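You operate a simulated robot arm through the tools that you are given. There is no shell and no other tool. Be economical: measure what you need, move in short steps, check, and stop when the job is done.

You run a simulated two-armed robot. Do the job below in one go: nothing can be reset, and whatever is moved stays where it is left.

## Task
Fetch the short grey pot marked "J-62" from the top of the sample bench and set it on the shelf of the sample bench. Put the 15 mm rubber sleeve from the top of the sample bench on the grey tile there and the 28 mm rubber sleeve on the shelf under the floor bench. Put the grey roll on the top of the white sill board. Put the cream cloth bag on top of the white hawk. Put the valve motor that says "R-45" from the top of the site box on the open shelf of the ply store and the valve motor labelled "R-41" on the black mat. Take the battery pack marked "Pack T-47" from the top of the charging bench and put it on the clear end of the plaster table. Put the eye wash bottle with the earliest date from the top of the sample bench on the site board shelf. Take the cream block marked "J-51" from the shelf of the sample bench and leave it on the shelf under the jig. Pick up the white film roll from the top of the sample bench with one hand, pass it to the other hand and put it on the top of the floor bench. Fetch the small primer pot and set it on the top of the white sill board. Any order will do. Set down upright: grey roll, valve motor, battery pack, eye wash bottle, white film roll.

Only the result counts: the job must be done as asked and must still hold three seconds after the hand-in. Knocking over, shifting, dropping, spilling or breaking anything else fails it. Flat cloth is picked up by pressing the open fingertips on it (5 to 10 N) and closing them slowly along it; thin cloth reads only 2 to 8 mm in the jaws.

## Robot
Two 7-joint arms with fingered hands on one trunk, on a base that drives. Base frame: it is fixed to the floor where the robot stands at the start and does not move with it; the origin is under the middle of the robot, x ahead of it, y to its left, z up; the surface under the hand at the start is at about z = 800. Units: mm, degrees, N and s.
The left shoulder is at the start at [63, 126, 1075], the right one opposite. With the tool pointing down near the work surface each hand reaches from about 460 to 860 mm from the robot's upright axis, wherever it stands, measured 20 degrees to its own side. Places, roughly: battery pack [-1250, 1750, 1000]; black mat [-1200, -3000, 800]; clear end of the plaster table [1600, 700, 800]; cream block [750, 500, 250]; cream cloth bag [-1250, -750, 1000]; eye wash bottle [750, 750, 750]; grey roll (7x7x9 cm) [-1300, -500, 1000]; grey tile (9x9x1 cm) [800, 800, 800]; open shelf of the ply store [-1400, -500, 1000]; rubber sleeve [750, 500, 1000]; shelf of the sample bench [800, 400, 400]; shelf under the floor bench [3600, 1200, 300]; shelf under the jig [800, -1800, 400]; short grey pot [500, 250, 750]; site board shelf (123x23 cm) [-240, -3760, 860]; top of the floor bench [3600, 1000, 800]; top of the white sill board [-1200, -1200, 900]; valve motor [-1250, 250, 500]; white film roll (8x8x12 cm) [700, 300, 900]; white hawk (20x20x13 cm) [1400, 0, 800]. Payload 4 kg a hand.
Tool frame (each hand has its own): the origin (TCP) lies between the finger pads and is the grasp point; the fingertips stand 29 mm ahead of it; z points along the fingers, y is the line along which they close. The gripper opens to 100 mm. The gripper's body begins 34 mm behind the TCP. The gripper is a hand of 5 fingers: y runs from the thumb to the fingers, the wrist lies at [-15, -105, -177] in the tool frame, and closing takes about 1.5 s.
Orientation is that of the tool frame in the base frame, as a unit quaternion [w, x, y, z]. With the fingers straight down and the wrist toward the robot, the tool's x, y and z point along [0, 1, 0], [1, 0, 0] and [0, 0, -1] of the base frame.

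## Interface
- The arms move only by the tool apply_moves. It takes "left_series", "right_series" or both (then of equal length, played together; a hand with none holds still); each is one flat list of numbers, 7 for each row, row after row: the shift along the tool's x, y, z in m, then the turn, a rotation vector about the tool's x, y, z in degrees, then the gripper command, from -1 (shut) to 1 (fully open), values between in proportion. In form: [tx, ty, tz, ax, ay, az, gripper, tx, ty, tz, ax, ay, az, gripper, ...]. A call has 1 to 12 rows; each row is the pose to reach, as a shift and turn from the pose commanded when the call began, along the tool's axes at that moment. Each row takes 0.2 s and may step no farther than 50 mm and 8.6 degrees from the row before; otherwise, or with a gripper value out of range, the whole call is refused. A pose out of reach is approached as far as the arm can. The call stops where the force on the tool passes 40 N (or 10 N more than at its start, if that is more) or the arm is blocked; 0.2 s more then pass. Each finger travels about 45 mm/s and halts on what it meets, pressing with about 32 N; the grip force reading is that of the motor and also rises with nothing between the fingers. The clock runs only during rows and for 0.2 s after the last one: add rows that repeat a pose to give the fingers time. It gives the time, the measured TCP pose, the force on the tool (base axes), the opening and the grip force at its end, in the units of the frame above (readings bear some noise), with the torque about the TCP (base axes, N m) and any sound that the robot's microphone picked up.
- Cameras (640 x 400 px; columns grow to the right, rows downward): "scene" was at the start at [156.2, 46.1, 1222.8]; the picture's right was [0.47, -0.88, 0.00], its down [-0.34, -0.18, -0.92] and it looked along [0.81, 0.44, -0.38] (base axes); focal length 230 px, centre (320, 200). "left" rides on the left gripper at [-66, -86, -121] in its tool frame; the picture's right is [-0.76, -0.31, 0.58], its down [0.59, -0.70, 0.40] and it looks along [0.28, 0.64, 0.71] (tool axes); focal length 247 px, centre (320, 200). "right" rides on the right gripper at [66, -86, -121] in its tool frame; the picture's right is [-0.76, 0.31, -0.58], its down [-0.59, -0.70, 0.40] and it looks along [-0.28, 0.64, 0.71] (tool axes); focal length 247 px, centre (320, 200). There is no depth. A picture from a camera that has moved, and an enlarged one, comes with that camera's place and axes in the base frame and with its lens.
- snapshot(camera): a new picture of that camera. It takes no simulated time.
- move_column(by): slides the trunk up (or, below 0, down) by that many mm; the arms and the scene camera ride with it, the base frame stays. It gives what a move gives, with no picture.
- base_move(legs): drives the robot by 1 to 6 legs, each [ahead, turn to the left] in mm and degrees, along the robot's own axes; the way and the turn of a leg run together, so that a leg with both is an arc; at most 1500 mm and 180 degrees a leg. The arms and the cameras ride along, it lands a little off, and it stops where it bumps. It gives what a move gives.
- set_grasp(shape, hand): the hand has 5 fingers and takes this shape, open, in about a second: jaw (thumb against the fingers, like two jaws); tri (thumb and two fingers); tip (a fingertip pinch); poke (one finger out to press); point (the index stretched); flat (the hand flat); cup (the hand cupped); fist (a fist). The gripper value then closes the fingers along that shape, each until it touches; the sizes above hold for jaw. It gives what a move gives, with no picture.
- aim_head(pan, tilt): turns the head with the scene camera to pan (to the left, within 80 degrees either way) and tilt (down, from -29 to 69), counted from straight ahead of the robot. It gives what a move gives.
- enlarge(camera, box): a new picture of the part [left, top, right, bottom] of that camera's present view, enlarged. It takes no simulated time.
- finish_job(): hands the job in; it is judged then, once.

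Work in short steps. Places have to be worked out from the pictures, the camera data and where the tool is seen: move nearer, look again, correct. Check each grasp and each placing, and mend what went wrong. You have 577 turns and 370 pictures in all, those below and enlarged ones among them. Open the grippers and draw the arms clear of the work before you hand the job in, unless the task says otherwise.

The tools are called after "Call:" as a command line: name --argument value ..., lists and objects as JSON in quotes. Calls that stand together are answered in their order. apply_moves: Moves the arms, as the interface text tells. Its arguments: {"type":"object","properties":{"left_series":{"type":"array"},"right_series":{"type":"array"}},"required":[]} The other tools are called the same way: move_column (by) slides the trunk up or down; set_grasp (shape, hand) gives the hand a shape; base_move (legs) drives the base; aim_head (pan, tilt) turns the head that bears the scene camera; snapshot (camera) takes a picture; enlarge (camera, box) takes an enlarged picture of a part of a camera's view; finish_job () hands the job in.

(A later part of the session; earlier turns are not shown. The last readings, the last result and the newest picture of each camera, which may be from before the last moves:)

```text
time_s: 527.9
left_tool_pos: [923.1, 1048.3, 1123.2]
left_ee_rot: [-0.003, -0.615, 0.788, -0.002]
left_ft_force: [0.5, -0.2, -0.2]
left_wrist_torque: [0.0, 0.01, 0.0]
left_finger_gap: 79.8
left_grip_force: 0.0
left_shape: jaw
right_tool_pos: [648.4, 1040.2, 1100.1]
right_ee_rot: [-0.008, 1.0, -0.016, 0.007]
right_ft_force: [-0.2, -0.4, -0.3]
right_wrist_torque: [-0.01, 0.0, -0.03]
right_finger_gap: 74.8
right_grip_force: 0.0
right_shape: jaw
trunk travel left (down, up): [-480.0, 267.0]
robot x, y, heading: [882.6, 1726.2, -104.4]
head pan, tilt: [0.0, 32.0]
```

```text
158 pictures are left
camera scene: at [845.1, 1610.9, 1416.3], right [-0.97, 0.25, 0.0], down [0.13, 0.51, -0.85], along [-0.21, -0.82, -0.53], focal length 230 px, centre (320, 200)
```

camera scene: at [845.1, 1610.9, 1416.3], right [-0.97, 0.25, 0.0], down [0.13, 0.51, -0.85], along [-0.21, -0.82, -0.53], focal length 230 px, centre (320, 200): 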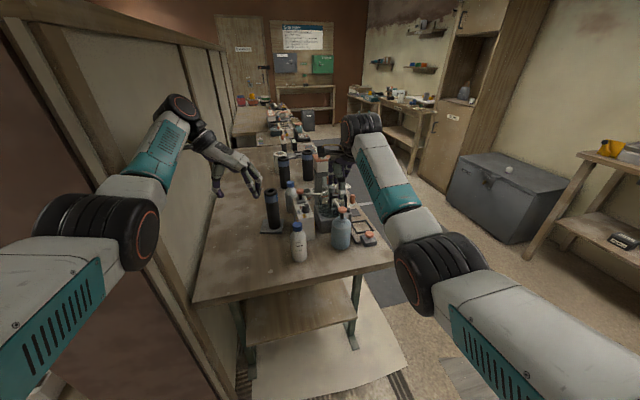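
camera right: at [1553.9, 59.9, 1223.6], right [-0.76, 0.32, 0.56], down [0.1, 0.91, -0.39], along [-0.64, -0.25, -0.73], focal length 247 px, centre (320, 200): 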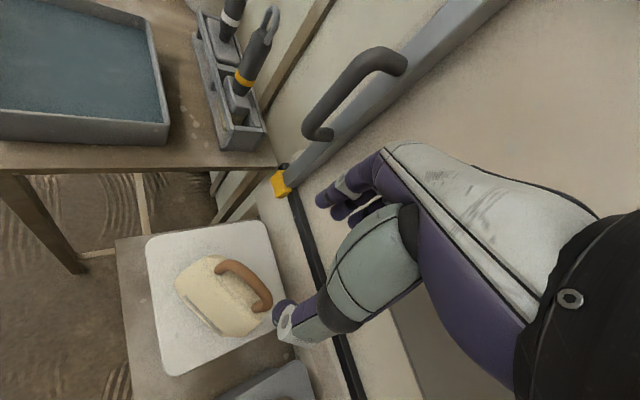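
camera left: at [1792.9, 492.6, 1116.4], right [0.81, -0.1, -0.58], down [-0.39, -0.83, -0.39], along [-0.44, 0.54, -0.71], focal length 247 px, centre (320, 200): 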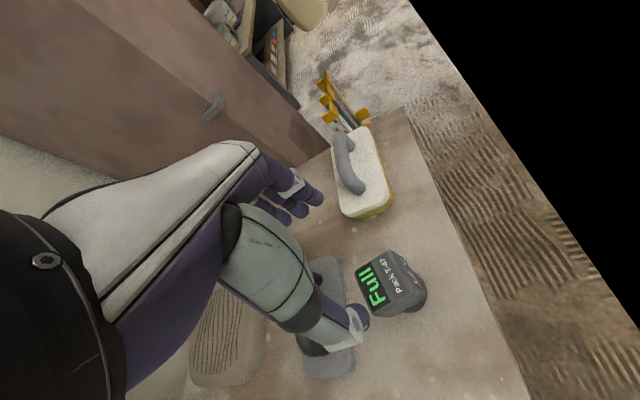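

Call:
enlarge --camera "scene" --box '[275, 215, 325, 270]'

Call:
enlarge --camera "scene" --box '[240, 140, 390, 270]'

```text
7.27 times, centred on (300, 242) of scene
camera zoom: at [845.1, 1610.9, 1416.3], right [-0.97, 0.25, 0.0], down [0.13, 0.51, -0.85], along [-0.21, -0.82, -0.53], focal length 1677 px, centre (466, -109)
```

zoom: 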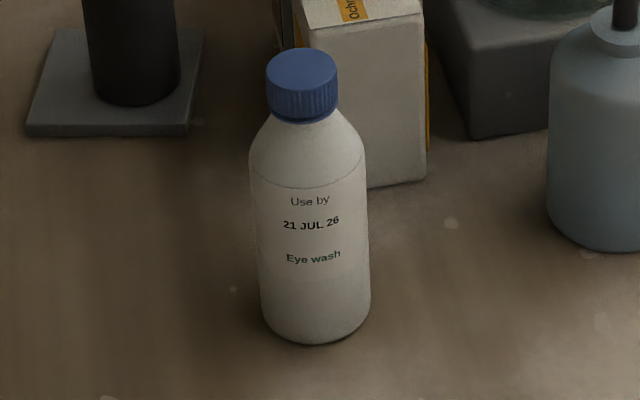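

```text
3.08 times, centred on (315, 205) of scene
camera zoom: at [845.1, 1610.9, 1416.3], right [-0.97, 0.25, 0.0], down [0.13, 0.51, -0.85], along [-0.21, -0.82, -0.53], focal length 709 px, centre (335, 185)
```

zoom: 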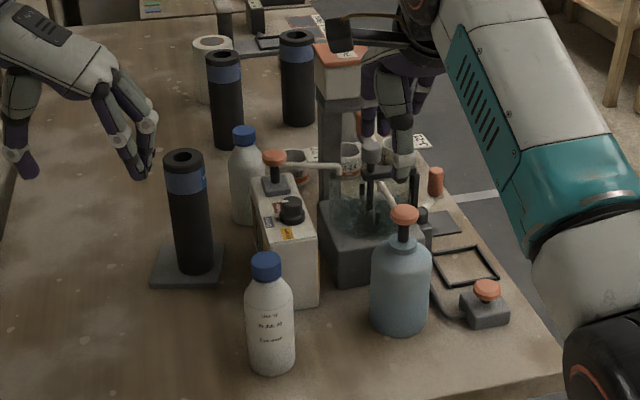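

The third reads 21 JUL, so the MAY bottle is earliest. Next: film roll and 28 mm sleeve. Drive to the front of the bench.

Call:
base_move --legs '[[0, -76], [1150, 0], [0, 90], [1400, 0], [0, 90]]'

Call:
aim_head --pan 5 --tilt 32

Call:
snapshot --camera "scene"

```text
time_s: 551.8
left_tool_pos: [268.0, 545.4, 1124.1]
left_ee_rot: [0.0, 1.0, -0.022, 0.004]
left_ft_force: [0.6, 0.3, -0.2]
left_wrist_torque: [0.01, -0.02, 0.0]
left_finger_gap: 79.6
left_grip_force: 0.0
left_shape: jaw
right_tool_pos: [331.7, 276.3, 1100.5]
right_ee_rot: [-0.01, 0.644, 0.765, -0.003]
right_ft_force: [0.1, -0.6, 0.8]
right_wrist_torque: [0.0, 0.03, 0.0]
right_finger_gap: 75.1
right_grip_force: 0.1
right_shape: jaw
trunk travel left (down, up): [-480.0, 267.0]
robot x, y, heading: [-393.5, 363.5, -3.1]
head pan, tilt: [0.0, 32.0]
```

```text
time_s: 552.4
left_tool_pos: [266.7, 545.3, 1123.7]
left_ee_rot: [0.001, 1.0, -0.022, 0.003]
left_ft_force: [0.4, 0.2, 0.5]
left_wrist_torque: [-0.05, 0.0, 0.01]
left_finger_gap: 79.7
left_grip_force: 0.0
left_shape: jaw
right_tool_pos: [332.3, 277.2, 1100.5]
right_ee_rot: [-0.011, 0.644, 0.765, -0.002]
right_ft_force: [0.1, -0.3, -0.9]
right_wrist_torque: [0.03, -0.01, 0.0]
right_finger_gap: 74.6
right_grip_force: 0.1
right_shape: jaw
trunk travel left (down, up): [-480.0, 267.0]
robot x, y, heading: [-395.3, 366.2, -2.9]
head pan, tilt: [5.0, 32.0]
```

```text
155 pictures are left
camera scene: at [-269.7, 367.7, 1416.3], right [0.03, -1.0, 0.0], down [-0.53, -0.02, -0.85], along [0.85, 0.03, -0.53], focal length 230 px, centre (320, 200)
```

scene: 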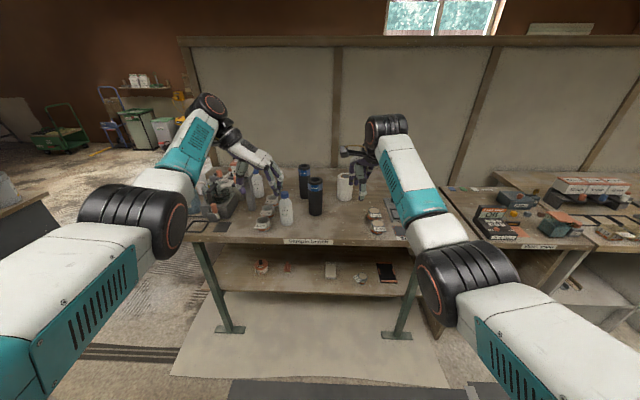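

Drive forward 420 so the right hand is near the film roll.

Call:
base_move --legs '[[410, 0]]'

Call:
move_column --by -70

Call:
snapshot --camera "right"

Call:
snapshot --camera "scene"

```text
time_s: 555.0
left_tool_pos: [685.2, 519.9, 1122.9]
left_ee_rot: [-0.001, 1.0, -0.023, 0.004]
left_ft_force: [-0.1, -0.1, -0.4]
left_wrist_torque: [0.0, 0.02, 0.0]
left_finger_gap: 79.7
left_grip_force: 0.0
left_shape: jaw
right_tool_pos: [747.4, 252.3, 1098.9]
right_ee_rot: [-0.009, 0.645, 0.764, -0.002]
right_ft_force: [-1.0, -0.6, -0.6]
right_wrist_torque: [0.01, 0.0, 0.02]
right_finger_gap: 74.3
right_grip_force: 0.1
right_shape: jaw
trunk travel left (down, up): [-480.0, 267.0]
robot x, y, heading: [22.1, 341.2, -3.0]
head pan, tilt: [5.0, 32.0]
```

```text
time_s: 556.1
left_tool_pos: [683.0, 519.7, 1054.5]
left_ee_rot: [0.0, 1.0, -0.023, 0.003]
left_ft_force: [0.3, 0.5, -0.5]
left_wrist_torque: [0.02, 0.0, 0.01]
left_finger_gap: 79.6
left_grip_force: 0.1
left_shape: jaw
right_tool_pos: [745.8, 252.9, 1030.9]
right_ee_rot: [-0.009, 0.646, 0.764, -0.002]
right_ft_force: [-0.1, -0.4, -0.5]
right_wrist_torque: [0.01, -0.05, -0.02]
right_finger_gap: 74.8
right_grip_force: 0.1
right_shape: jaw
trunk travel left (down, up): [-410.0, 337.0]
robot x, y, heading: [23.0, 343.8, -3.3]
head pan, tilt: [5.0, 32.0]
```

```text
154 pictures are left
camera right: at [653.4, 301.8, 1153.4], right [0.44, -0.7, 0.56], down [-0.6, -0.69, -0.4], along [0.67, -0.17, -0.73], focal length 247 px, centre (320, 200)
```

right: 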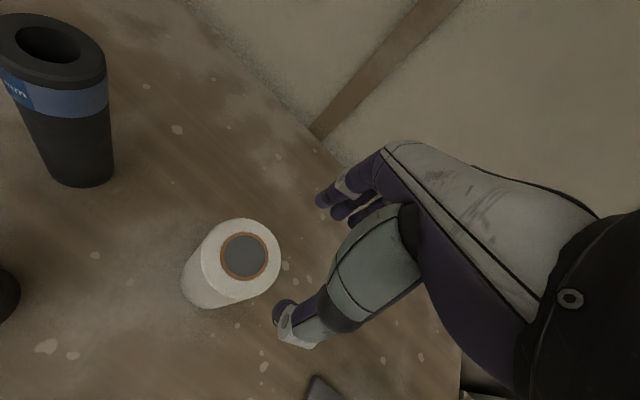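

```text
153 pictures are left
camera scene: at [155.2, 343.9, 1345.7], right [0.03, -1.0, 0.0], down [-0.53, -0.02, -0.85], along [0.85, 0.03, -0.53], focal length 230 px, centre (320, 200)
```

scene: 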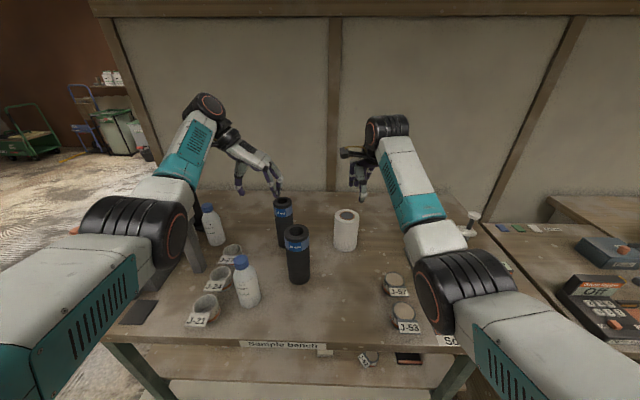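

Roll top ≈(740,278,925). Open and descend to 945 above it.

Call:
apply_moves --right_series '[0.013, -0.001, 0.02, 0, 0, 0, 1, 0.026, -0.002, 0.05, 0, 0, 0, 1, 0.026, -0.002, 0.05, 0, 0, 0, 1, 0.026, -0.002, 0.085, 0, 0, 0, 1]'

Call:
snapshot --camera "right"

Call:
enlarge --camera "scene" --box '[280, 130, 440, 270]'

```text
time_s: 557.1
left_tool_pos: [686.1, 520.4, 1052.6]
left_ee_rot: [0.0, 1.0, -0.024, 0.003]
left_ft_force: [-0.1, 0.1, 0.2]
left_wrist_torque: [0.0, -0.03, -0.02]
left_finger_gap: 79.8
left_grip_force: 0.1
left_shape: jaw
right_tool_pos: [740.4, 278.1, 943.7]
right_ee_rot: [-0.01, 0.646, 0.763, -0.002]
right_ft_force: [0.3, 0.7, 0.4]
right_wrist_torque: [-0.01, 0.0, -0.03]
right_finger_gap: 99.7
right_grip_force: 0.0
right_shape: jaw
trunk travel left (down, up): [-410.0, 337.0]
robot x, y, heading: [27.3, 340.0, -3.1]
head pan, tilt: [5.0, 32.0]
```

```text
152 pictures are left
camera right: at [647.5, 327.8, 1066.5], right [0.44, -0.7, 0.56], down [-0.6, -0.69, -0.39], along [0.67, -0.17, -0.73], focal length 247 px, centre (320, 200)
```

right: 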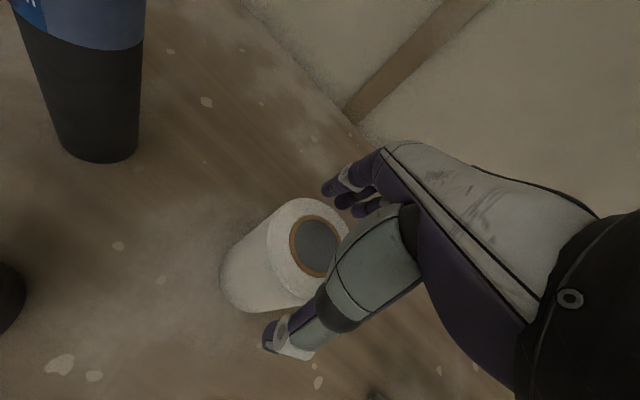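

```text
2.86 times, centred on (360, 200) of scene
camera zoom: at [156.2, 344.0, 1345.4], right [0.03, -1.0, 0.0], down [-0.53, -0.02, -0.85], along [0.85, 0.03, -0.53], focal length 659 px, centre (206, 200)
```

zoom: 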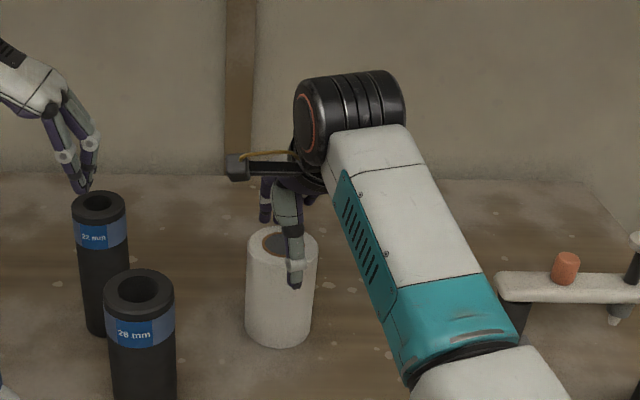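

Descend 22 mm and close (holding only the top ~30 mm).

Call:
apply_moves --right_series '[0, 0.003, 0.012, 0, 0, 0, 1, 0, 0.003, 0.024, 0, 0, 0, 1, 0, 0.003, 0.024, 0, 0, 0, 0.6, 0, 0.003, 0.024, 0, 0, 0, 0.2, 0, 0.003, 0.024, 0, 0, 0, -0.2, 0, 0.003, 0.024, 0, 0, 0, -0.6, 0, 0.003, 0.024, 0, 0, 0, -1, 0, 0.003, 0.024, 0, 0, 0, -1, 0, 0.003, 0.024, 0, 0, 0, -1]'

Call:
snapshot --camera "right"

```text
time_s: 559.1
left_tool_pos: [684.0, 519.1, 1053.8]
left_ee_rot: [0.0, 1.0, -0.022, 0.004]
left_ft_force: [-0.2, 1.1, 0.5]
left_wrist_torque: [0.01, 0.01, 0.0]
left_finger_gap: 79.6
left_grip_force: 0.2
left_shape: jaw
right_tool_pos: [742.0, 279.7, 922.1]
right_ee_rot: [-0.009, 0.646, 0.763, -0.002]
right_ft_force: [-0.2, 1.2, 4.2]
right_wrist_torque: [-0.01, 0.17, 0.03]
right_finger_gap: 69.1
right_grip_force: 31.9
right_shape: jaw
trunk travel left (down, up): [-410.0, 337.0]
robot x, y, heading: [23.9, 341.5, -3.5]
head pan, tilt: [5.0, 32.0]
```

```text
150 pictures are left
camera right: at [649.1, 328.9, 1045.7], right [0.44, -0.7, 0.56], down [-0.6, -0.69, -0.4], along [0.67, -0.17, -0.73], focal length 247 px, centre (320, 200)
```

right: 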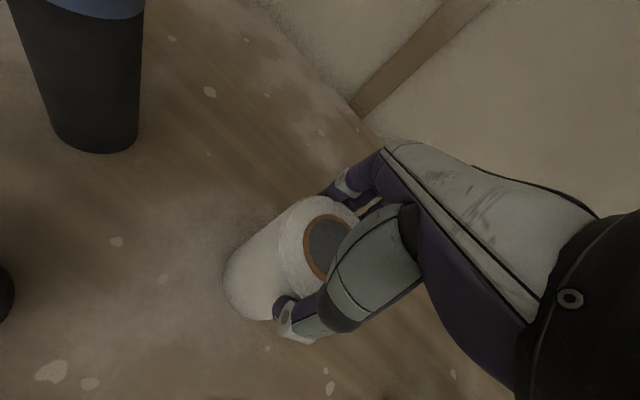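

Held at 69 mm. Lift and back off for the handover.

Call:
apply_moves --right_series '[0, 0, -0.02, 0, 0, 0, -1, 0, 0, -0.06, 0, 0, 0, -1, 0, 0, -0.1, 0, 0, 0, -1, 0, 0, -0.14, 0, 0, 0, -1, 0, 0, -0.18, 0, 0, 0, -1]'

Call:
base_move --legs '[[-420, 0]]'

Call:
snapshot --camera "scene"

```text
time_s: 560.3
left_tool_pos: [684.5, 519.9, 1053.4]
left_ee_rot: [0.0, 1.0, -0.024, 0.003]
left_ft_force: [-0.1, -0.1, -0.6]
left_wrist_torque: [0.0, 0.02, 0.01]
left_finger_gap: 79.6
left_grip_force: 0.0
left_shape: jaw
right_tool_pos: [743.5, 278.4, 1103.7]
right_ee_rot: [-0.011, 0.646, 0.764, -0.003]
right_ft_force: [-0.2, 0.3, -3.2]
right_wrist_torque: [0.04, 0.02, -0.03]
right_finger_gap: 68.9
right_grip_force: 32.3
right_shape: jaw
trunk travel left (down, up): [-410.0, 337.0]
robot x, y, heading: [21.8, 341.7, -3.5]
head pan, tilt: [5.0, 32.0]
```

```text
time_s: 562.8
left_tool_pos: [274.8, 540.8, 1054.6]
left_ee_rot: [0.0, 1.0, -0.024, 0.003]
left_ft_force: [-0.4, -0.2, 1.3]
left_wrist_torque: [-0.03, 0.0, 0.01]
left_finger_gap: 79.7
left_grip_force: 0.0
left_shape: jaw
right_tool_pos: [334.1, 299.8, 1103.7]
right_ee_rot: [-0.01, 0.646, 0.763, -0.002]
right_ft_force: [-0.1, 0.0, -3.0]
right_wrist_torque: [0.05, -0.01, 0.0]
right_finger_gap: 68.9
right_grip_force: 32.0
right_shape: jaw
trunk travel left (down, up): [-410.0, 337.0]
robot x, y, heading: [-386.5, 366.5, -3.2]
head pan, tilt: [5.0, 32.0]
```

```text
149 pictures are left
camera scene: at [-254.6, 367.3, 1345.6], right [0.03, -1.0, 0.0], down [-0.53, -0.02, -0.85], along [0.85, 0.03, -0.53], focal length 230 px, centre (320, 200)
```

scene: 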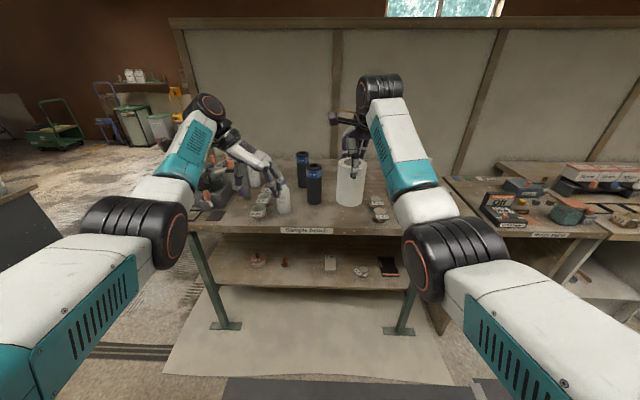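

Now rotate the left hand: first yaw it back (wrist toward robot).

Call:
apply_moves --left_series '[0, -0.005, 0, 0, 0, -8.2, 1, 0, -0.01, 0, 0, 0, -16.4, 1, 0, -0.015, 0, 0, 0, -24.6, 1, 0, -0.02, 0, 0, 0, -32.8, 1, 0, -0.025, 0, 0, 0, -41, 1, 0, -0.03, 0, 0, 0, -49.2, 1, 0, -0.035, 0, 0, 0, -57.4, 1, 0, -0.04, 0, 0, 0, -65.6, 1, 0, -0.045, 0, 0, 0, -73.8, 1, 0, -0.05, 0, 0, 0, -82, 1, 0, -0.05, 0, 0, 0, -90, 1]'

Call:
apply_moves --left_series '[0.005, 0, 0, 0, -7.8, 0, 1, 0.01, 0, 0, 0, -15.6, 0, 1, 0.015, 0, 0, 0, -23.4, 0, 1, 0.02, 0, 0, 0, -31.2, 0, 1, 0.025, 0, 0, 0, -39, 0, 1, 0.03, 0, 0, 0, -46.8, 0, 1, 0.035, 0, 0, 0, -54.6, 0, 1, 0.04, 0, 0, 0, -62.4, 0, 1, 0.045, 0, 0, 0, -70, 0, 1]'

Call:
snapshot --camera "scene"

Call:
snapshot --camera "left"

```text
time_s: 565.2
left_tool_pos: [278.1, 593.1, 1053.8]
left_ee_rot: [0.002, 0.723, 0.691, 0.002]
left_ft_force: [-0.5, 0.9, -0.4]
left_wrist_torque: [-0.01, -0.01, -0.01]
left_finger_gap: 99.6
left_grip_force: 0.1
left_shape: jaw
right_tool_pos: [335.6, 300.6, 1101.9]
right_ee_rot: [-0.01, 0.645, 0.764, -0.002]
right_ft_force: [-0.9, 0.1, -3.2]
right_wrist_torque: [0.05, -0.01, -0.02]
right_finger_gap: 69.0
right_grip_force: 32.4
right_shape: jaw
trunk travel left (down, up): [-410.0, 337.0]
robot x, y, heading: [-382.8, 362.2, -3.7]
head pan, tilt: [5.0, 32.0]
```

```text
time_s: 567.2
left_tool_pos: [279.6, 638.7, 1054.4]
left_ee_rot: [0.398, 0.594, 0.563, -0.414]
left_ft_force: [-1.1, -0.7, 0.0]
left_wrist_torque: [0.02, 0.01, 0.0]
left_finger_gap: 99.6
left_grip_force: 0.0
left_shape: jaw
right_tool_pos: [334.4, 300.7, 1102.9]
right_ee_rot: [-0.01, 0.646, 0.763, -0.003]
right_ft_force: [0.5, -0.1, -3.3]
right_wrist_torque: [-0.01, -0.01, 0.02]
right_finger_gap: 69.1
right_grip_force: 32.3
right_shape: jaw
trunk travel left (down, up): [-410.0, 337.0]
robot x, y, heading: [-385.7, 366.8, -3.3]
head pan, tilt: [5.0, 32.0]
```

```text
148 pictures are left
camera scene: at [-253.7, 367.4, 1345.5], right [0.03, -1.0, 0.0], down [-0.53, -0.02, -0.85], along [0.85, 0.03, -0.53], focal length 230 px, centre (320, 200)
```

scene: 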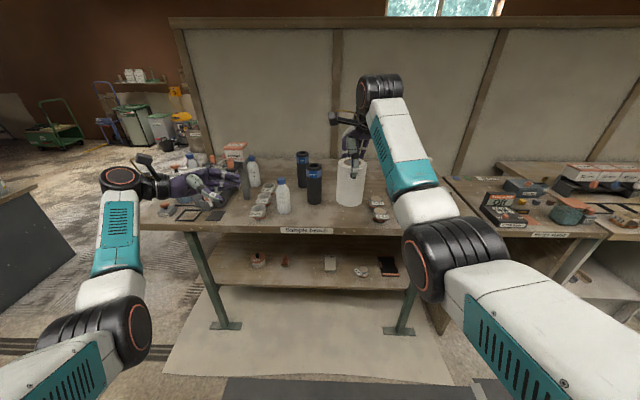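

```text
147 pictures are left
camera left: at [197.3, 733.5, 1156.3], right [-0.35, -0.78, 0.51], down [-0.71, -0.14, -0.69], along [0.62, -0.6, -0.5], focal length 247 px, centre (320, 200)
```

left: 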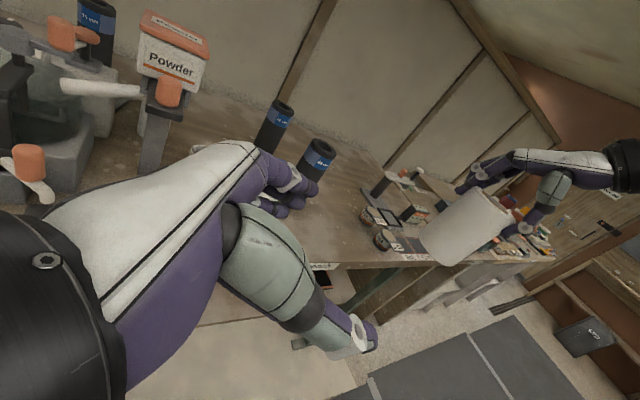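

Left hand is horizontal, fingers toward the roll. Roll bottom ≈(332,300,980). Pre-approach.

Call:
apply_moves --left_series '[-0.007, 0.013, 0.039, 0, 0, 0, 1, -0.015, 0.026, 0.078, 0, 0, 0, 1, -0.022, 0.039, 0.117, 0, 0, 0, 1, -0.03, 0.051, 0.156, 0, 0, 0, 1, -0.037, 0.064, 0.195, 0, 0, 0, 1]'

Call:
snapshot --camera "left"

Call:
enlarge --camera "scene" --box '[200, 100, 420, 240]'

```text
time_s: 568.4
left_tool_pos: [336.9, 437.5, 1018.8]
left_ee_rot: [0.397, 0.595, 0.564, -0.413]
left_ft_force: [0.3, -0.3, -0.3]
left_wrist_torque: [0.0, 0.01, -0.02]
left_finger_gap: 99.9
left_grip_force: 0.2
left_shape: jaw
right_tool_pos: [334.8, 299.1, 1103.6]
right_ee_rot: [-0.011, 0.647, 0.763, -0.002]
right_ft_force: [-0.1, -0.5, -2.6]
right_wrist_torque: [-0.02, 0.0, -0.01]
right_finger_gap: 68.9
right_grip_force: 32.0
right_shape: jaw
trunk travel left (down, up): [-410.0, 337.0]
robot x, y, heading: [-385.5, 363.1, -3.2]
head pan, tilt: [5.0, 32.0]
```

```text
146 pictures are left
camera left: at [255.5, 532.4, 1123.0], right [-0.35, -0.79, 0.51], down [-0.71, -0.14, -0.69], along [0.62, -0.6, -0.51], focal length 247 px, centre (320, 200)
```

left: 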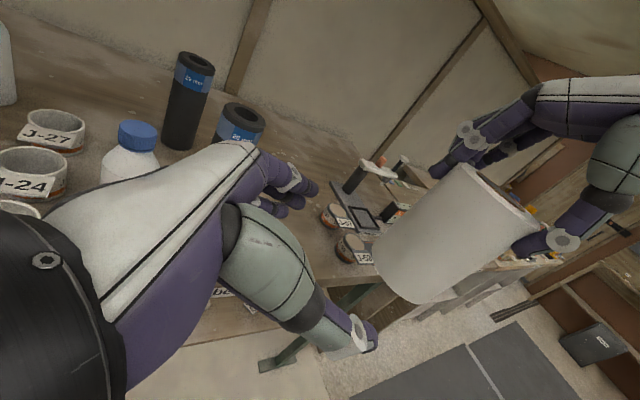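

```text
2.86 times, centred on (310, 170) of scene
camera zoom: at [-253.6, 366.5, 1345.4], right [0.03, -1.0, 0.0], down [-0.53, -0.02, -0.85], along [0.85, 0.03, -0.53], focal length 659 px, centre (349, 286)
```

zoom: 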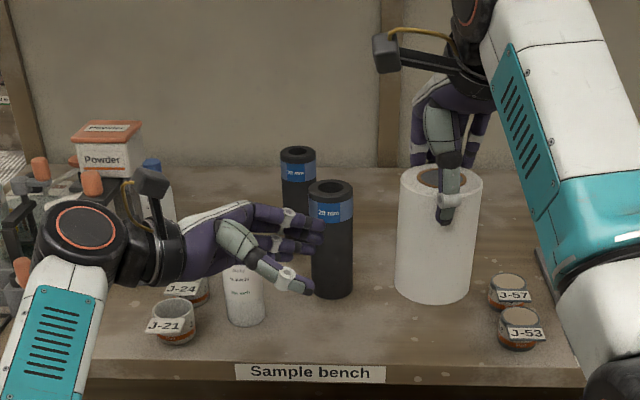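

Advance the open left hand around the lower roll.

Call:
apply_moves --left_series '[-0.015, 0.001, 0.039, 0, 0, 0, 1, -0.03, 0.002, 0.078, 0, 0, 0, 1, -0.038, 0.003, 0.1, 0, 0, 0, 1, -0.043, 0.003, 0.113, 0, 0, 0, 1]'

Call:
snapshot --camera "left"

Call:
enlarge --camera "scene" --box '[200, 100, 420, 240]'

```text
time_s: 569.4
left_tool_pos: [330.8, 318.1, 1022.3]
left_ee_rot: [0.397, 0.595, 0.564, -0.413]
left_ft_force: [-0.3, -0.3, 0.9]
left_wrist_torque: [0.0, 0.0, 0.01]
left_finger_gap: 99.9
left_grip_force: 0.0
left_shape: jaw
right_tool_pos: [335.9, 300.8, 1103.0]
right_ee_rot: [-0.01, 0.646, 0.763, -0.002]
right_ft_force: [0.3, -0.6, -3.0]
right_wrist_torque: [0.01, -0.02, 0.02]
right_finger_gap: 69.0
right_grip_force: 32.2
right_shape: jaw
trunk travel left (down, up): [-410.0, 337.0]
robot x, y, heading: [-388.1, 366.8, -3.4]
head pan, tilt: [5.0, 32.0]
```

```text
144 pictures are left
camera left: at [249.5, 413.6, 1126.4], right [-0.35, -0.79, 0.51], down [-0.71, -0.14, -0.69], along [0.62, -0.6, -0.51], focal length 247 px, centre (320, 200)
```

left: 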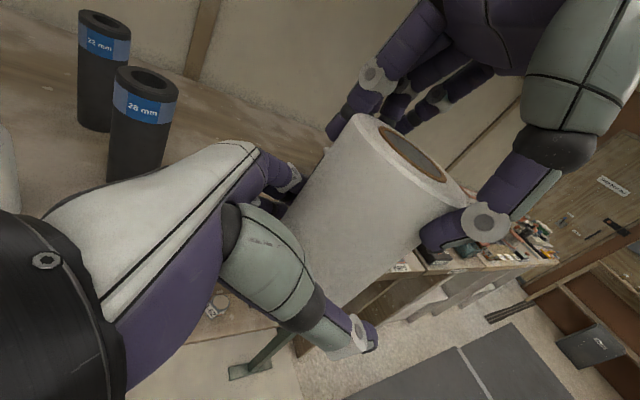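

```text
2.86 times, centred on (310, 170) of scene
camera zoom: at [-253.9, 367.0, 1345.5], right [0.03, -1.0, 0.0], down [-0.53, -0.02, -0.85], along [0.85, 0.03, -0.53], focal length 659 px, centre (349, 286)
```

zoom: 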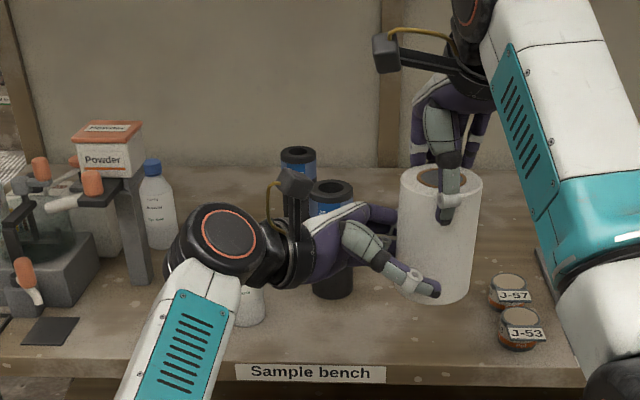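

Advance 6 mm more and close the left hand.

Call:
apply_moves --left_series '[-0.002, 0.004, 0.006, 0, 0, 0, 1, -0.002, 0.004, 0.006, 0, 0, 0, 0.6, -0.002, 0.004, 0.006, 0, 0, 0, 0.3, -0.002, 0.004, 0.006, 0, 0, 0, 0, -0.002, 0.004, 0.006, 0, 0, 0, -0.4, -0.002, 0.004, 0.006, 0, 0, 0, -0.8, -0.002, 0.004, 0.006, 0, 0, 0, -1, -0.002, 0.004, 0.006, 0, 0, 0, -1, -0.002, 0.004, 0.006, 0, 0, 0, -1]'

Call:
snapshot --camera "left"

```text
time_s: 571.4
left_tool_pos: [334.7, 311.3, 1022.2]
left_ee_rot: [0.398, 0.595, 0.562, -0.414]
left_ft_force: [1.3, 0.1, -0.9]
left_wrist_torque: [-0.05, -0.02, -0.04]
left_finger_gap: 75.0
left_grip_force: 31.1
left_shape: jaw
right_tool_pos: [335.5, 301.4, 1103.0]
right_ee_rot: [-0.01, 0.646, 0.763, -0.003]
right_ft_force: [-1.5, 0.0, -3.1]
right_wrist_torque: [-0.02, 0.13, 0.03]
right_finger_gap: 68.7
right_grip_force: 31.8
right_shape: jaw
trunk travel left (down, up): [-410.0, 337.0]
robot x, y, heading: [-389.1, 366.8, -3.3]
head pan, tilt: [5.0, 32.0]
```

```text
142 pictures are left
camera left: at [253.2, 406.9, 1125.6], right [-0.35, -0.79, 0.51], down [-0.71, -0.14, -0.69], along [0.62, -0.6, -0.51], focal length 247 px, centre (320, 200)
```

left: 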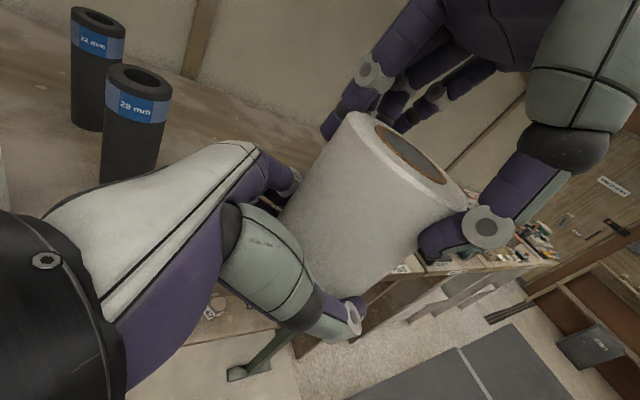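

Left grips at 75 mm. Open the right hand and lift it away.

Call:
apply_moves --right_series '[0, 0, 0, 0, 0, 0, -0.6, 0, 0, 0, 0, 0, 0, 0, 0, 0, 0, 0, 0, 0, 0.5, 0, 0, 0, 0, 0, 0, 1, 0, 0, 0, 0, 0, 0, 1, 0, 0, 0, 0, 0, 0, 1, 0, 0, -0.03, 0, 0, 0, 1, 0, 0, -0.07, 0, 0, 0, 1, 0, 0, -0.11, 0, 0, 0, 1]'

Call:
snapshot --camera "left"

```text
time_s: 573.4
left_tool_pos: [333.7, 311.6, 1023.9]
left_ee_rot: [0.398, 0.595, 0.563, -0.413]
left_ft_force: [0.0, -0.3, 0.3]
left_wrist_torque: [0.05, 0.01, -0.01]
left_finger_gap: 74.8
left_grip_force: 32.2
left_shape: jaw
right_tool_pos: [336.5, 299.6, 1213.2]
right_ee_rot: [-0.01, 0.646, 0.763, -0.002]
right_ft_force: [0.6, -0.8, -0.4]
right_wrist_torque: [-0.02, -0.04, 0.01]
right_finger_gap: 99.5
right_grip_force: 0.2
right_shape: jaw
trunk travel left (down, up): [-410.0, 337.0]
robot x, y, heading: [-389.8, 369.8, -3.2]
head pan, tilt: [5.0, 32.0]
```

```text
141 pictures are left
camera left: at [252.7, 407.0, 1126.0], right [-0.35, -0.79, 0.51], down [-0.71, -0.14, -0.69], along [0.62, -0.6, -0.51], focal length 247 px, centre (320, 200)
```

left: 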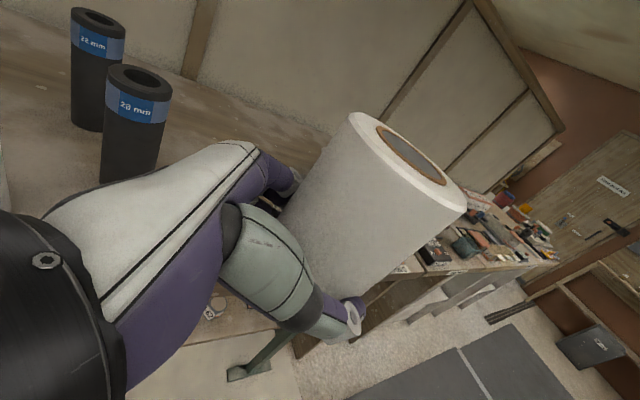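

Handover done. Move the left hand (with roll) up, left and back.

Call:
apply_moves --left_series '[-0.011, -0.026, -0.029, 0, 0, 0, -1, -0.022, -0.052, -0.058, 0, 0, 0, -1, -0.033, -0.078, -0.087, 0, 0, 0, -1, -0.044, -0.104, -0.117, 0, 0, 0, -1, -0.055, -0.13, -0.146, 0, 0, 0, -1, -0.066, -0.156, -0.175, 0, 0, 0, -1]'

Call:
snapshot --camera "scene"

```text
time_s: 574.8
left_tool_pos: [182.1, 460.7, 1144.0]
left_ee_rot: [0.397, 0.595, 0.563, -0.414]
left_ft_force: [0.2, 0.4, -2.8]
left_wrist_torque: [0.09, -0.04, -0.01]
left_finger_gap: 74.5
left_grip_force: 32.1
left_shape: jaw
right_tool_pos: [336.4, 300.3, 1212.3]
right_ee_rot: [-0.009, 0.646, 0.763, -0.003]
right_ft_force: [0.4, -1.0, -0.2]
right_wrist_torque: [0.02, -0.05, 0.0]
right_finger_gap: 99.7
right_grip_force: 0.1
right_shape: jaw
trunk travel left (down, up): [-410.0, 337.0]
robot x, y, heading: [-386.3, 368.5, -3.4]
head pan, tilt: [5.0, 32.0]
```

```text
140 pictures are left
camera scene: at [-254.6, 367.9, 1345.6], right [0.03, -1.0, 0.0], down [-0.53, -0.02, -0.85], along [0.85, 0.02, -0.53], focal length 230 px, centre (320, 200)
```

scene: 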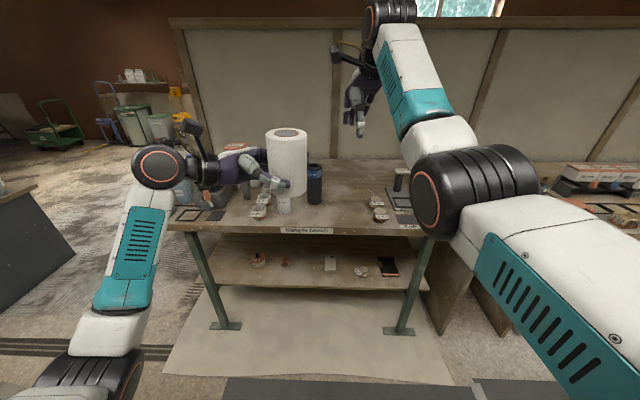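

Reposition to put the 28 mm sleeve on the right-hand side.

Call:
base_move --legs '[[0, 93], [160, 0], [0, -90], [350, 0]]'

Call:
snapshot --camera "right"

Call:
snapshot --camera "scene"

```text
time_s: 586.2
left_tool_pos: [543.5, 596.3, 1143.6]
left_ee_rot: [0.399, 0.593, 0.565, -0.412]
left_ft_force: [-0.7, -0.6, -3.9]
left_wrist_torque: [0.04, 0.02, -0.03]
left_finger_gap: 74.1
left_grip_force: 32.1
left_shape: jaw
right_tool_pos: [698.0, 437.9, 1212.5]
right_ee_rot: [-0.011, 0.645, 0.764, -0.002]
right_ft_force: [-0.7, 0.3, -0.3]
right_wrist_torque: [0.02, 0.01, 0.01]
right_finger_gap: 99.9
right_grip_force: 0.0
right_shape: jaw
trunk travel left (down, up): [-410.0, 337.0]
robot x, y, heading: [-26.6, 499.5, -3.3]
head pan, tilt: [5.0, 32.0]
```

```text
139 pictures are left
camera right: at [604.8, 486.5, 1335.5], right [0.44, -0.7, 0.56], down [-0.6, -0.7, -0.39], along [0.67, -0.16, -0.73], focal length 247 px, centre (320, 200)
```

right: 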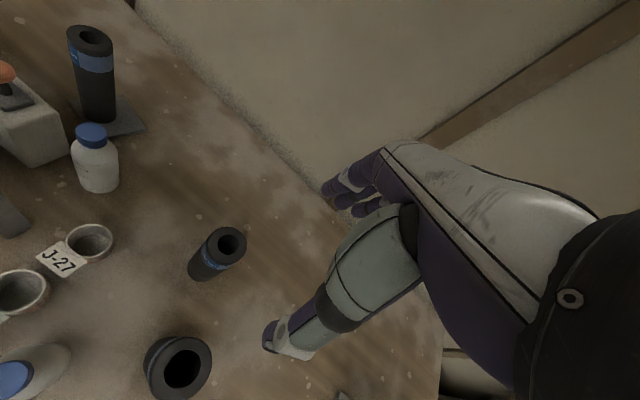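

```text
138 pictures are left
camera scene: at [107.1, 501.7, 1345.5], right [0.03, -1.0, 0.0], down [-0.53, -0.02, -0.85], along [0.85, 0.03, -0.53], focal length 230 px, centre (320, 200)
```

scene: 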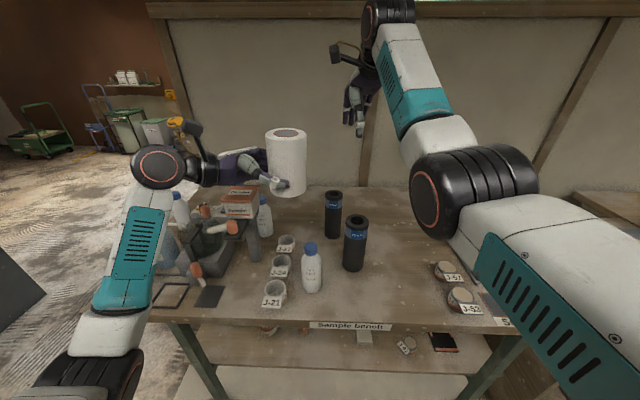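

Sleeve 28 top at (614,417). Move above and down to ~995.

Call:
apply_moves --right_series '[-0.003, -0.043, 0.0, 0, 0, 0, 1, -0.007, -0.086, 0.02, 0, 0, 0, 1, -0.007, -0.086, 0.065, 0, 0, 0, 1, -0.007, -0.086, 0.11, 0, 0, 0, 1, -0.007, -0.086, 0.155, 0, 0, 0, 1, -0.007, -0.086, 0.2, 0, 0, 0, 1]'

Call:
snapshot --camera "right"

Call:
enlarge --camera "scene" --box '[270, 150, 450, 300]'

```text
time_s: 587.6
left_tool_pos: [543.0, 596.7, 1144.1]
left_ee_rot: [0.398, 0.593, 0.565, -0.413]
left_ft_force: [-0.1, 0.4, -3.4]
left_wrist_torque: [0.04, -0.01, -0.04]
left_finger_gap: 74.0
left_grip_force: 32.0
left_shape: jaw
right_tool_pos: [610.7, 416.6, 1012.0]
right_ee_rot: [-0.009, 0.644, 0.765, -0.002]
right_ft_force: [0.3, 0.2, 0.6]
right_wrist_torque: [0.01, 0.01, 0.0]
right_finger_gap: 99.4
right_grip_force: 0.0
right_shape: jaw
trunk travel left (down, up): [-410.0, 337.0]
robot x, y, heading: [-24.1, 497.2, -3.0]
head pan, tilt: [5.0, 32.0]
```

```text
137 pictures are left
camera right: at [517.9, 466.0, 1135.1], right [0.44, -0.7, 0.56], down [-0.6, -0.7, -0.4], along [0.67, -0.16, -0.73], focal length 247 px, centre (320, 200)
```

right: 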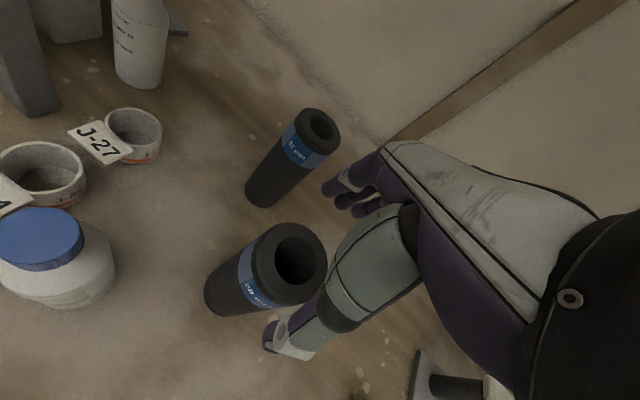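

```text
2.67 times, centred on (360, 225) of scene
camera zoom: at [106.9, 501.4, 1345.5], right [0.03, -1.0, 0.0], down [-0.53, -0.02, -0.85], along [0.85, 0.03, -0.53], focal length 615 px, centre (213, 133)
```

zoom: 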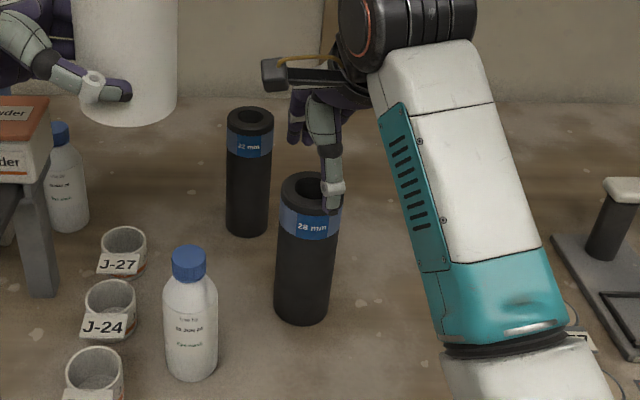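

Shift slightly and descend around the sleeve to ~926.

Call:
apply_moves --right_series '[-0.004, 0.007, 0.02, 0, 0, 0, 1, -0.004, 0.007, 0.045, 0, 0, 0, 1, -0.004, 0.007, 0.068, 0, 0, 0, 1, -0.004, 0.007, 0.084, 0, 0, 0, 1]'

Call:
snapshot --camera "right"

```text
time_s: 588.6
left_tool_pos: [542.8, 598.0, 1144.5]
left_ee_rot: [0.399, 0.593, 0.565, -0.412]
left_ft_force: [-0.4, -0.1, -2.9]
left_wrist_torque: [0.06, 0.02, 0.0]
left_finger_gap: 74.1
left_grip_force: 32.0
left_shape: jaw
right_tool_pos: [614.7, 416.9, 930.8]
right_ee_rot: [-0.009, 0.644, 0.765, -0.001]
right_ft_force: [-1.2, 0.1, 3.6]
right_wrist_torque: [-0.01, 0.08, 0.02]
right_finger_gap: 100.0
right_grip_force: 0.0
right_shape: jaw
trunk travel left (down, up): [-410.0, 337.0]
robot x, y, heading: [-26.1, 502.2, -3.3]
head pan, tilt: [5.0, 32.0]
```

```text
135 pictures are left
camera right: at [522.1, 465.8, 1053.4], right [0.44, -0.7, 0.56], down [-0.6, -0.7, -0.4], along [0.67, -0.16, -0.72], focal length 247 px, centre (320, 200)
```

right: 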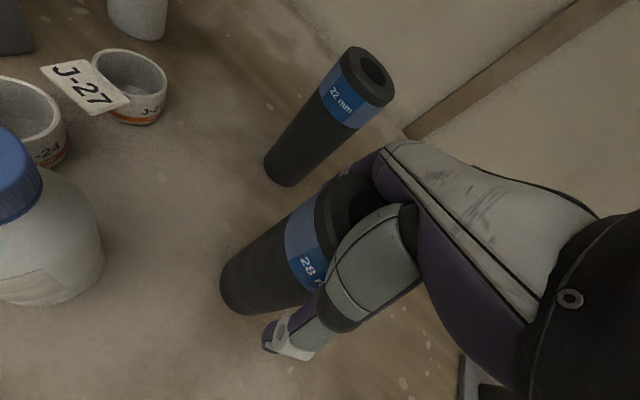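

Call:
apply_moves --right_series '[0, 0, -0.004, 0, 0, 0, 0.7, 0, 0, -0.004, 0, 0, 0, 0.4, 0, 0, -0.004, 0, 0, 0, 0, 0, 0, -0.004, 0, 0, 0, -0.4, 0, 0, -0.004, 0, 0, 0, -0.8, 0, 0, -0.004, 0, 0, 0, -1, 0, 0, -0.004, 0, 0, 0, -1, 0, 0, -0.004, 0, 0, 0, -1]'

Call:
apply_moves --right_series '[0, 0, -0.02, 0, 0, 0, -1, 0, 0, -0.05, 0, 0, 0, -1, 0, 0, -0.09, 0, 0, 0, -1, 0, 0, -0.13, 0, 0, 0, -1, 0, 0, -0.17, 0, 0, 0, -1]'

Call:
snapshot --camera "right"

```text
time_s: 590.4
left_tool_pos: [543.9, 596.6, 1144.2]
left_ee_rot: [0.399, 0.593, 0.565, -0.412]
left_ft_force: [0.2, 0.0, -4.2]
left_wrist_torque: [0.06, 0.03, -0.04]
left_finger_gap: 73.9
left_grip_force: 31.9
left_shape: jaw
right_tool_pos: [616.6, 416.6, 933.7]
right_ee_rot: [-0.01, 0.644, 0.765, -0.001]
right_ft_force: [-0.4, 0.1, 0.1]
right_wrist_torque: [0.01, 0.0, 0.0]
right_finger_gap: 57.8
right_grip_force: 31.8
right_shape: jaw
trunk travel left (down, up): [-410.0, 337.0]
robot x, y, heading: [-24.5, 498.9, -3.5]
head pan, tilt: [5.0, 32.0]
```

```text
time_s: 591.6
left_tool_pos: [542.1, 596.5, 1144.8]
left_ee_rot: [0.398, 0.593, 0.565, -0.412]
left_ft_force: [0.1, -0.1, -3.4]
left_wrist_torque: [0.06, -0.04, -0.01]
left_finger_gap: 74.2
left_grip_force: 31.6
left_shape: jaw
right_tool_pos: [617.6, 414.4, 1102.0]
right_ee_rot: [-0.01, 0.645, 0.764, -0.002]
right_ft_force: [0.2, -1.2, 0.2]
right_wrist_torque: [-0.01, -0.04, 0.0]
right_finger_gap: 57.7
right_grip_force: 32.2
right_shape: jaw
trunk travel left (down, up): [-410.0, 337.0]
robot x, y, heading: [-24.3, 498.6, -3.2]
head pan, tilt: [5.0, 32.0]
```

```text
134 pictures are left
camera right: at [524.5, 465.6, 1225.6], right [0.44, -0.7, 0.56], down [-0.6, -0.7, -0.39], along [0.67, -0.16, -0.73], focal length 247 px, centre (320, 200)
```

right: 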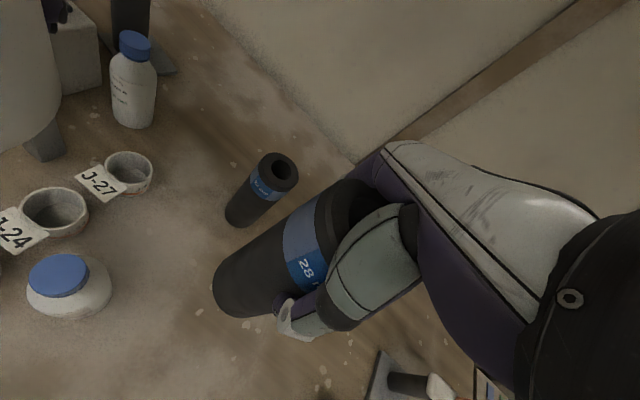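

Both held. Drive to the floor bench in the other room.

Call:
base_move --legs '[[-380, 0], [0, 93], [1150, 0], [0, -90], [1450, 0]]'

```text
time_s: 614.3
left_tool_pos: [1645.6, 1660.2, 1144.0]
left_ee_rot: [0.399, 0.593, 0.565, -0.413]
left_ft_force: [-0.1, -0.3, -2.6]
left_wrist_torque: [0.05, 0.01, 0.0]
left_finger_gap: 73.8
left_grip_force: 31.9
left_shape: jaw
right_tool_pos: [1719.6, 1480.7, 1100.9]
right_ee_rot: [-0.009, 0.644, 0.765, -0.002]
right_ft_force: [-0.1, -0.3, -0.2]
right_wrist_torque: [-0.04, -0.03, 0.03]
right_finger_gap: 48.2
right_grip_force: 32.0
right_shape: jaw
trunk travel left (down, up): [-410.0, 337.0]
robot x, y, heading: [1076.2, 1563.3, -3.3]
head pan, tilt: [5.0, 32.0]
```

Right gap changed (58→48). Check the sleeve.

Call:
snapshot --camera "right"

```text
133 pictures are left
camera right: at [1626.4, 1529.4, 1224.9], right [0.44, -0.7, 0.56], down [-0.6, -0.7, -0.39], along [0.67, -0.16, -0.73], focal length 247 px, centre (320, 200)
```

right: 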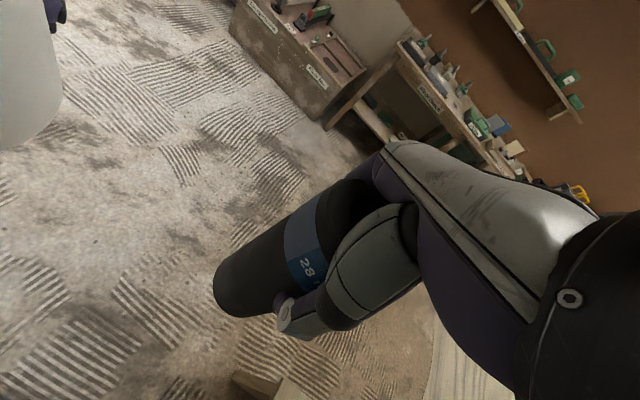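

Still firmly held (soft rubber). Continue to the floor bench.

Call:
base_move --legs '[[1350, 0], [0, -87], [420, 0], [0, 90]]'

Call:
aim_head --pan 0 --tilt 28

Call:
snapshot --camera "scene"

```text
time_s: 631.0
left_tool_pos: [2952.7, 1211.4, 1144.4]
left_ee_rot: [0.421, 0.561, 0.597, -0.39]
left_ft_force: [0.6, 0.3, -3.7]
left_wrist_torque: [0.08, 0.03, -0.01]
left_finger_gap: 69.1
left_grip_force: 31.4
left_shape: jaw
right_tool_pos: [3048.3, 1041.2, 1103.2]
right_ee_rot: [-0.01, 0.601, 0.799, -0.002]
right_ft_force: [-0.6, 0.7, 0.0]
right_wrist_torque: [0.02, -0.01, 0.01]
right_finger_gap: 47.7
right_grip_force: 32.6
right_shape: jaw
trunk travel left (down, up): [-410.0, 337.0]
robot x, y, heading: [2400.8, 1047.8, 3.7]
head pan, tilt: [5.0, 32.0]
```

```text
time_s: 631.6
left_tool_pos: [2953.5, 1211.6, 1144.6]
left_ee_rot: [0.421, 0.561, 0.598, -0.388]
left_ft_force: [-0.7, 0.9, -3.0]
left_wrist_torque: [0.05, 0.02, 0.02]
left_finger_gap: 69.5
left_grip_force: 31.9
left_shape: jaw
right_tool_pos: [3048.1, 1040.9, 1101.7]
right_ee_rot: [-0.009, 0.6, 0.8, -0.003]
right_ft_force: [0.3, 0.2, -0.2]
right_wrist_torque: [0.04, -0.01, -0.01]
right_finger_gap: 48.0
right_grip_force: 32.0
right_shape: jaw
trunk travel left (down, up): [-410.0, 337.0]
robot x, y, heading: [2402.8, 1048.3, 3.3]
head pan, tilt: [0.0, 28.0]
```

```text
132 pictures are left
camera scene: at [2532.8, 1061.0, 1351.8], right [0.06, -1.0, 0.0], down [-0.47, -0.03, -0.88], along [0.88, 0.05, -0.47], focal length 230 px, centre (320, 200)
```

scene: 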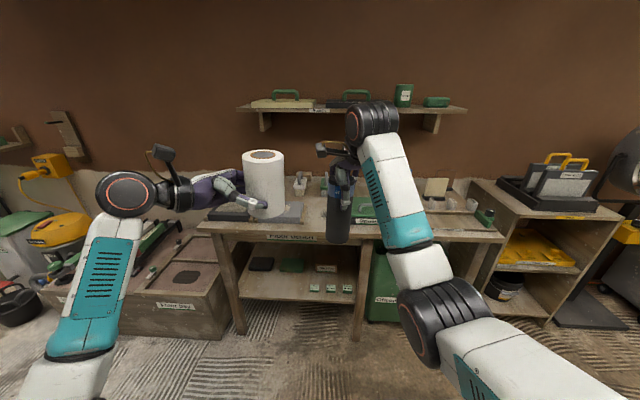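

Call:
enlarge --camera "scene" --box '[180, 160, 520, 340]'

```text
1.88 times, centred on (350, 250) of scene
camera zoom: at [2532.8, 1061.0, 1351.8], right [0.06, -1.0, 0.0], down [-0.47, -0.03, -0.88], along [0.88, 0.05, -0.47], focal length 434 px, centre (264, 106)
```

zoom: 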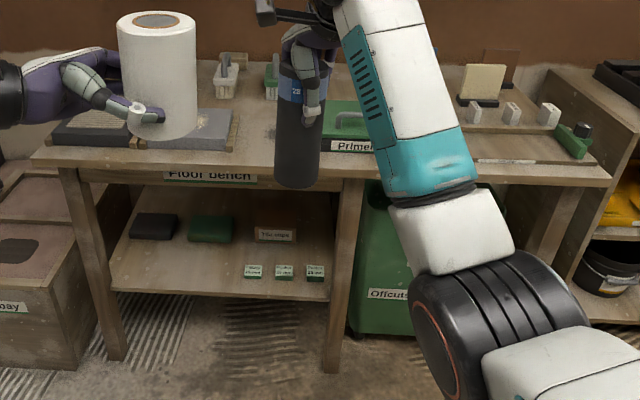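

Check the bench top with the hand cameras.

Call:
snapshot --camera "right"

Call:
snapshot --camera "left"

```text
130 pictures are left
camera right: at [2949.7, 1079.1, 1224.9], right [0.52, -0.65, 0.56], down [-0.52, -0.76, -0.39], along [0.68, -0.09, -0.73], focal length 247 px, centre (320, 200)
```

right: 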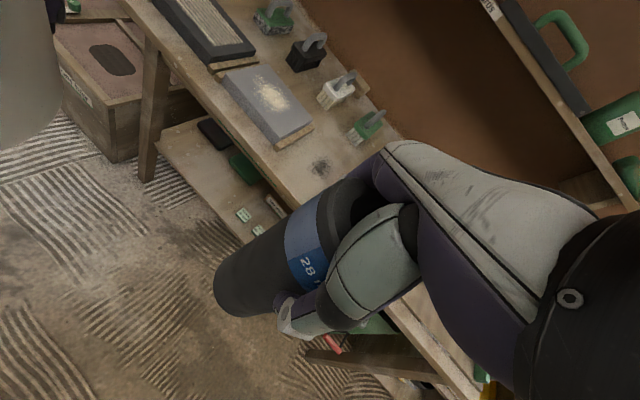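

```text
129 pictures are left
camera left: at [2861.0, 1296.7, 1247.0], right [-0.25, -0.82, 0.51], down [-0.69, -0.22, -0.69], along [0.68, -0.53, -0.51], focal length 247 px, centre (320, 200)
```

left: 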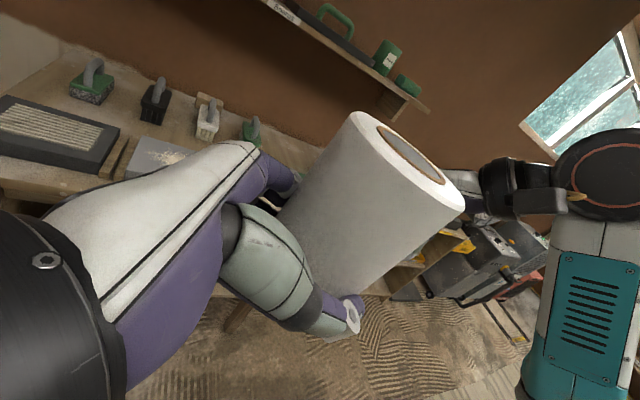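

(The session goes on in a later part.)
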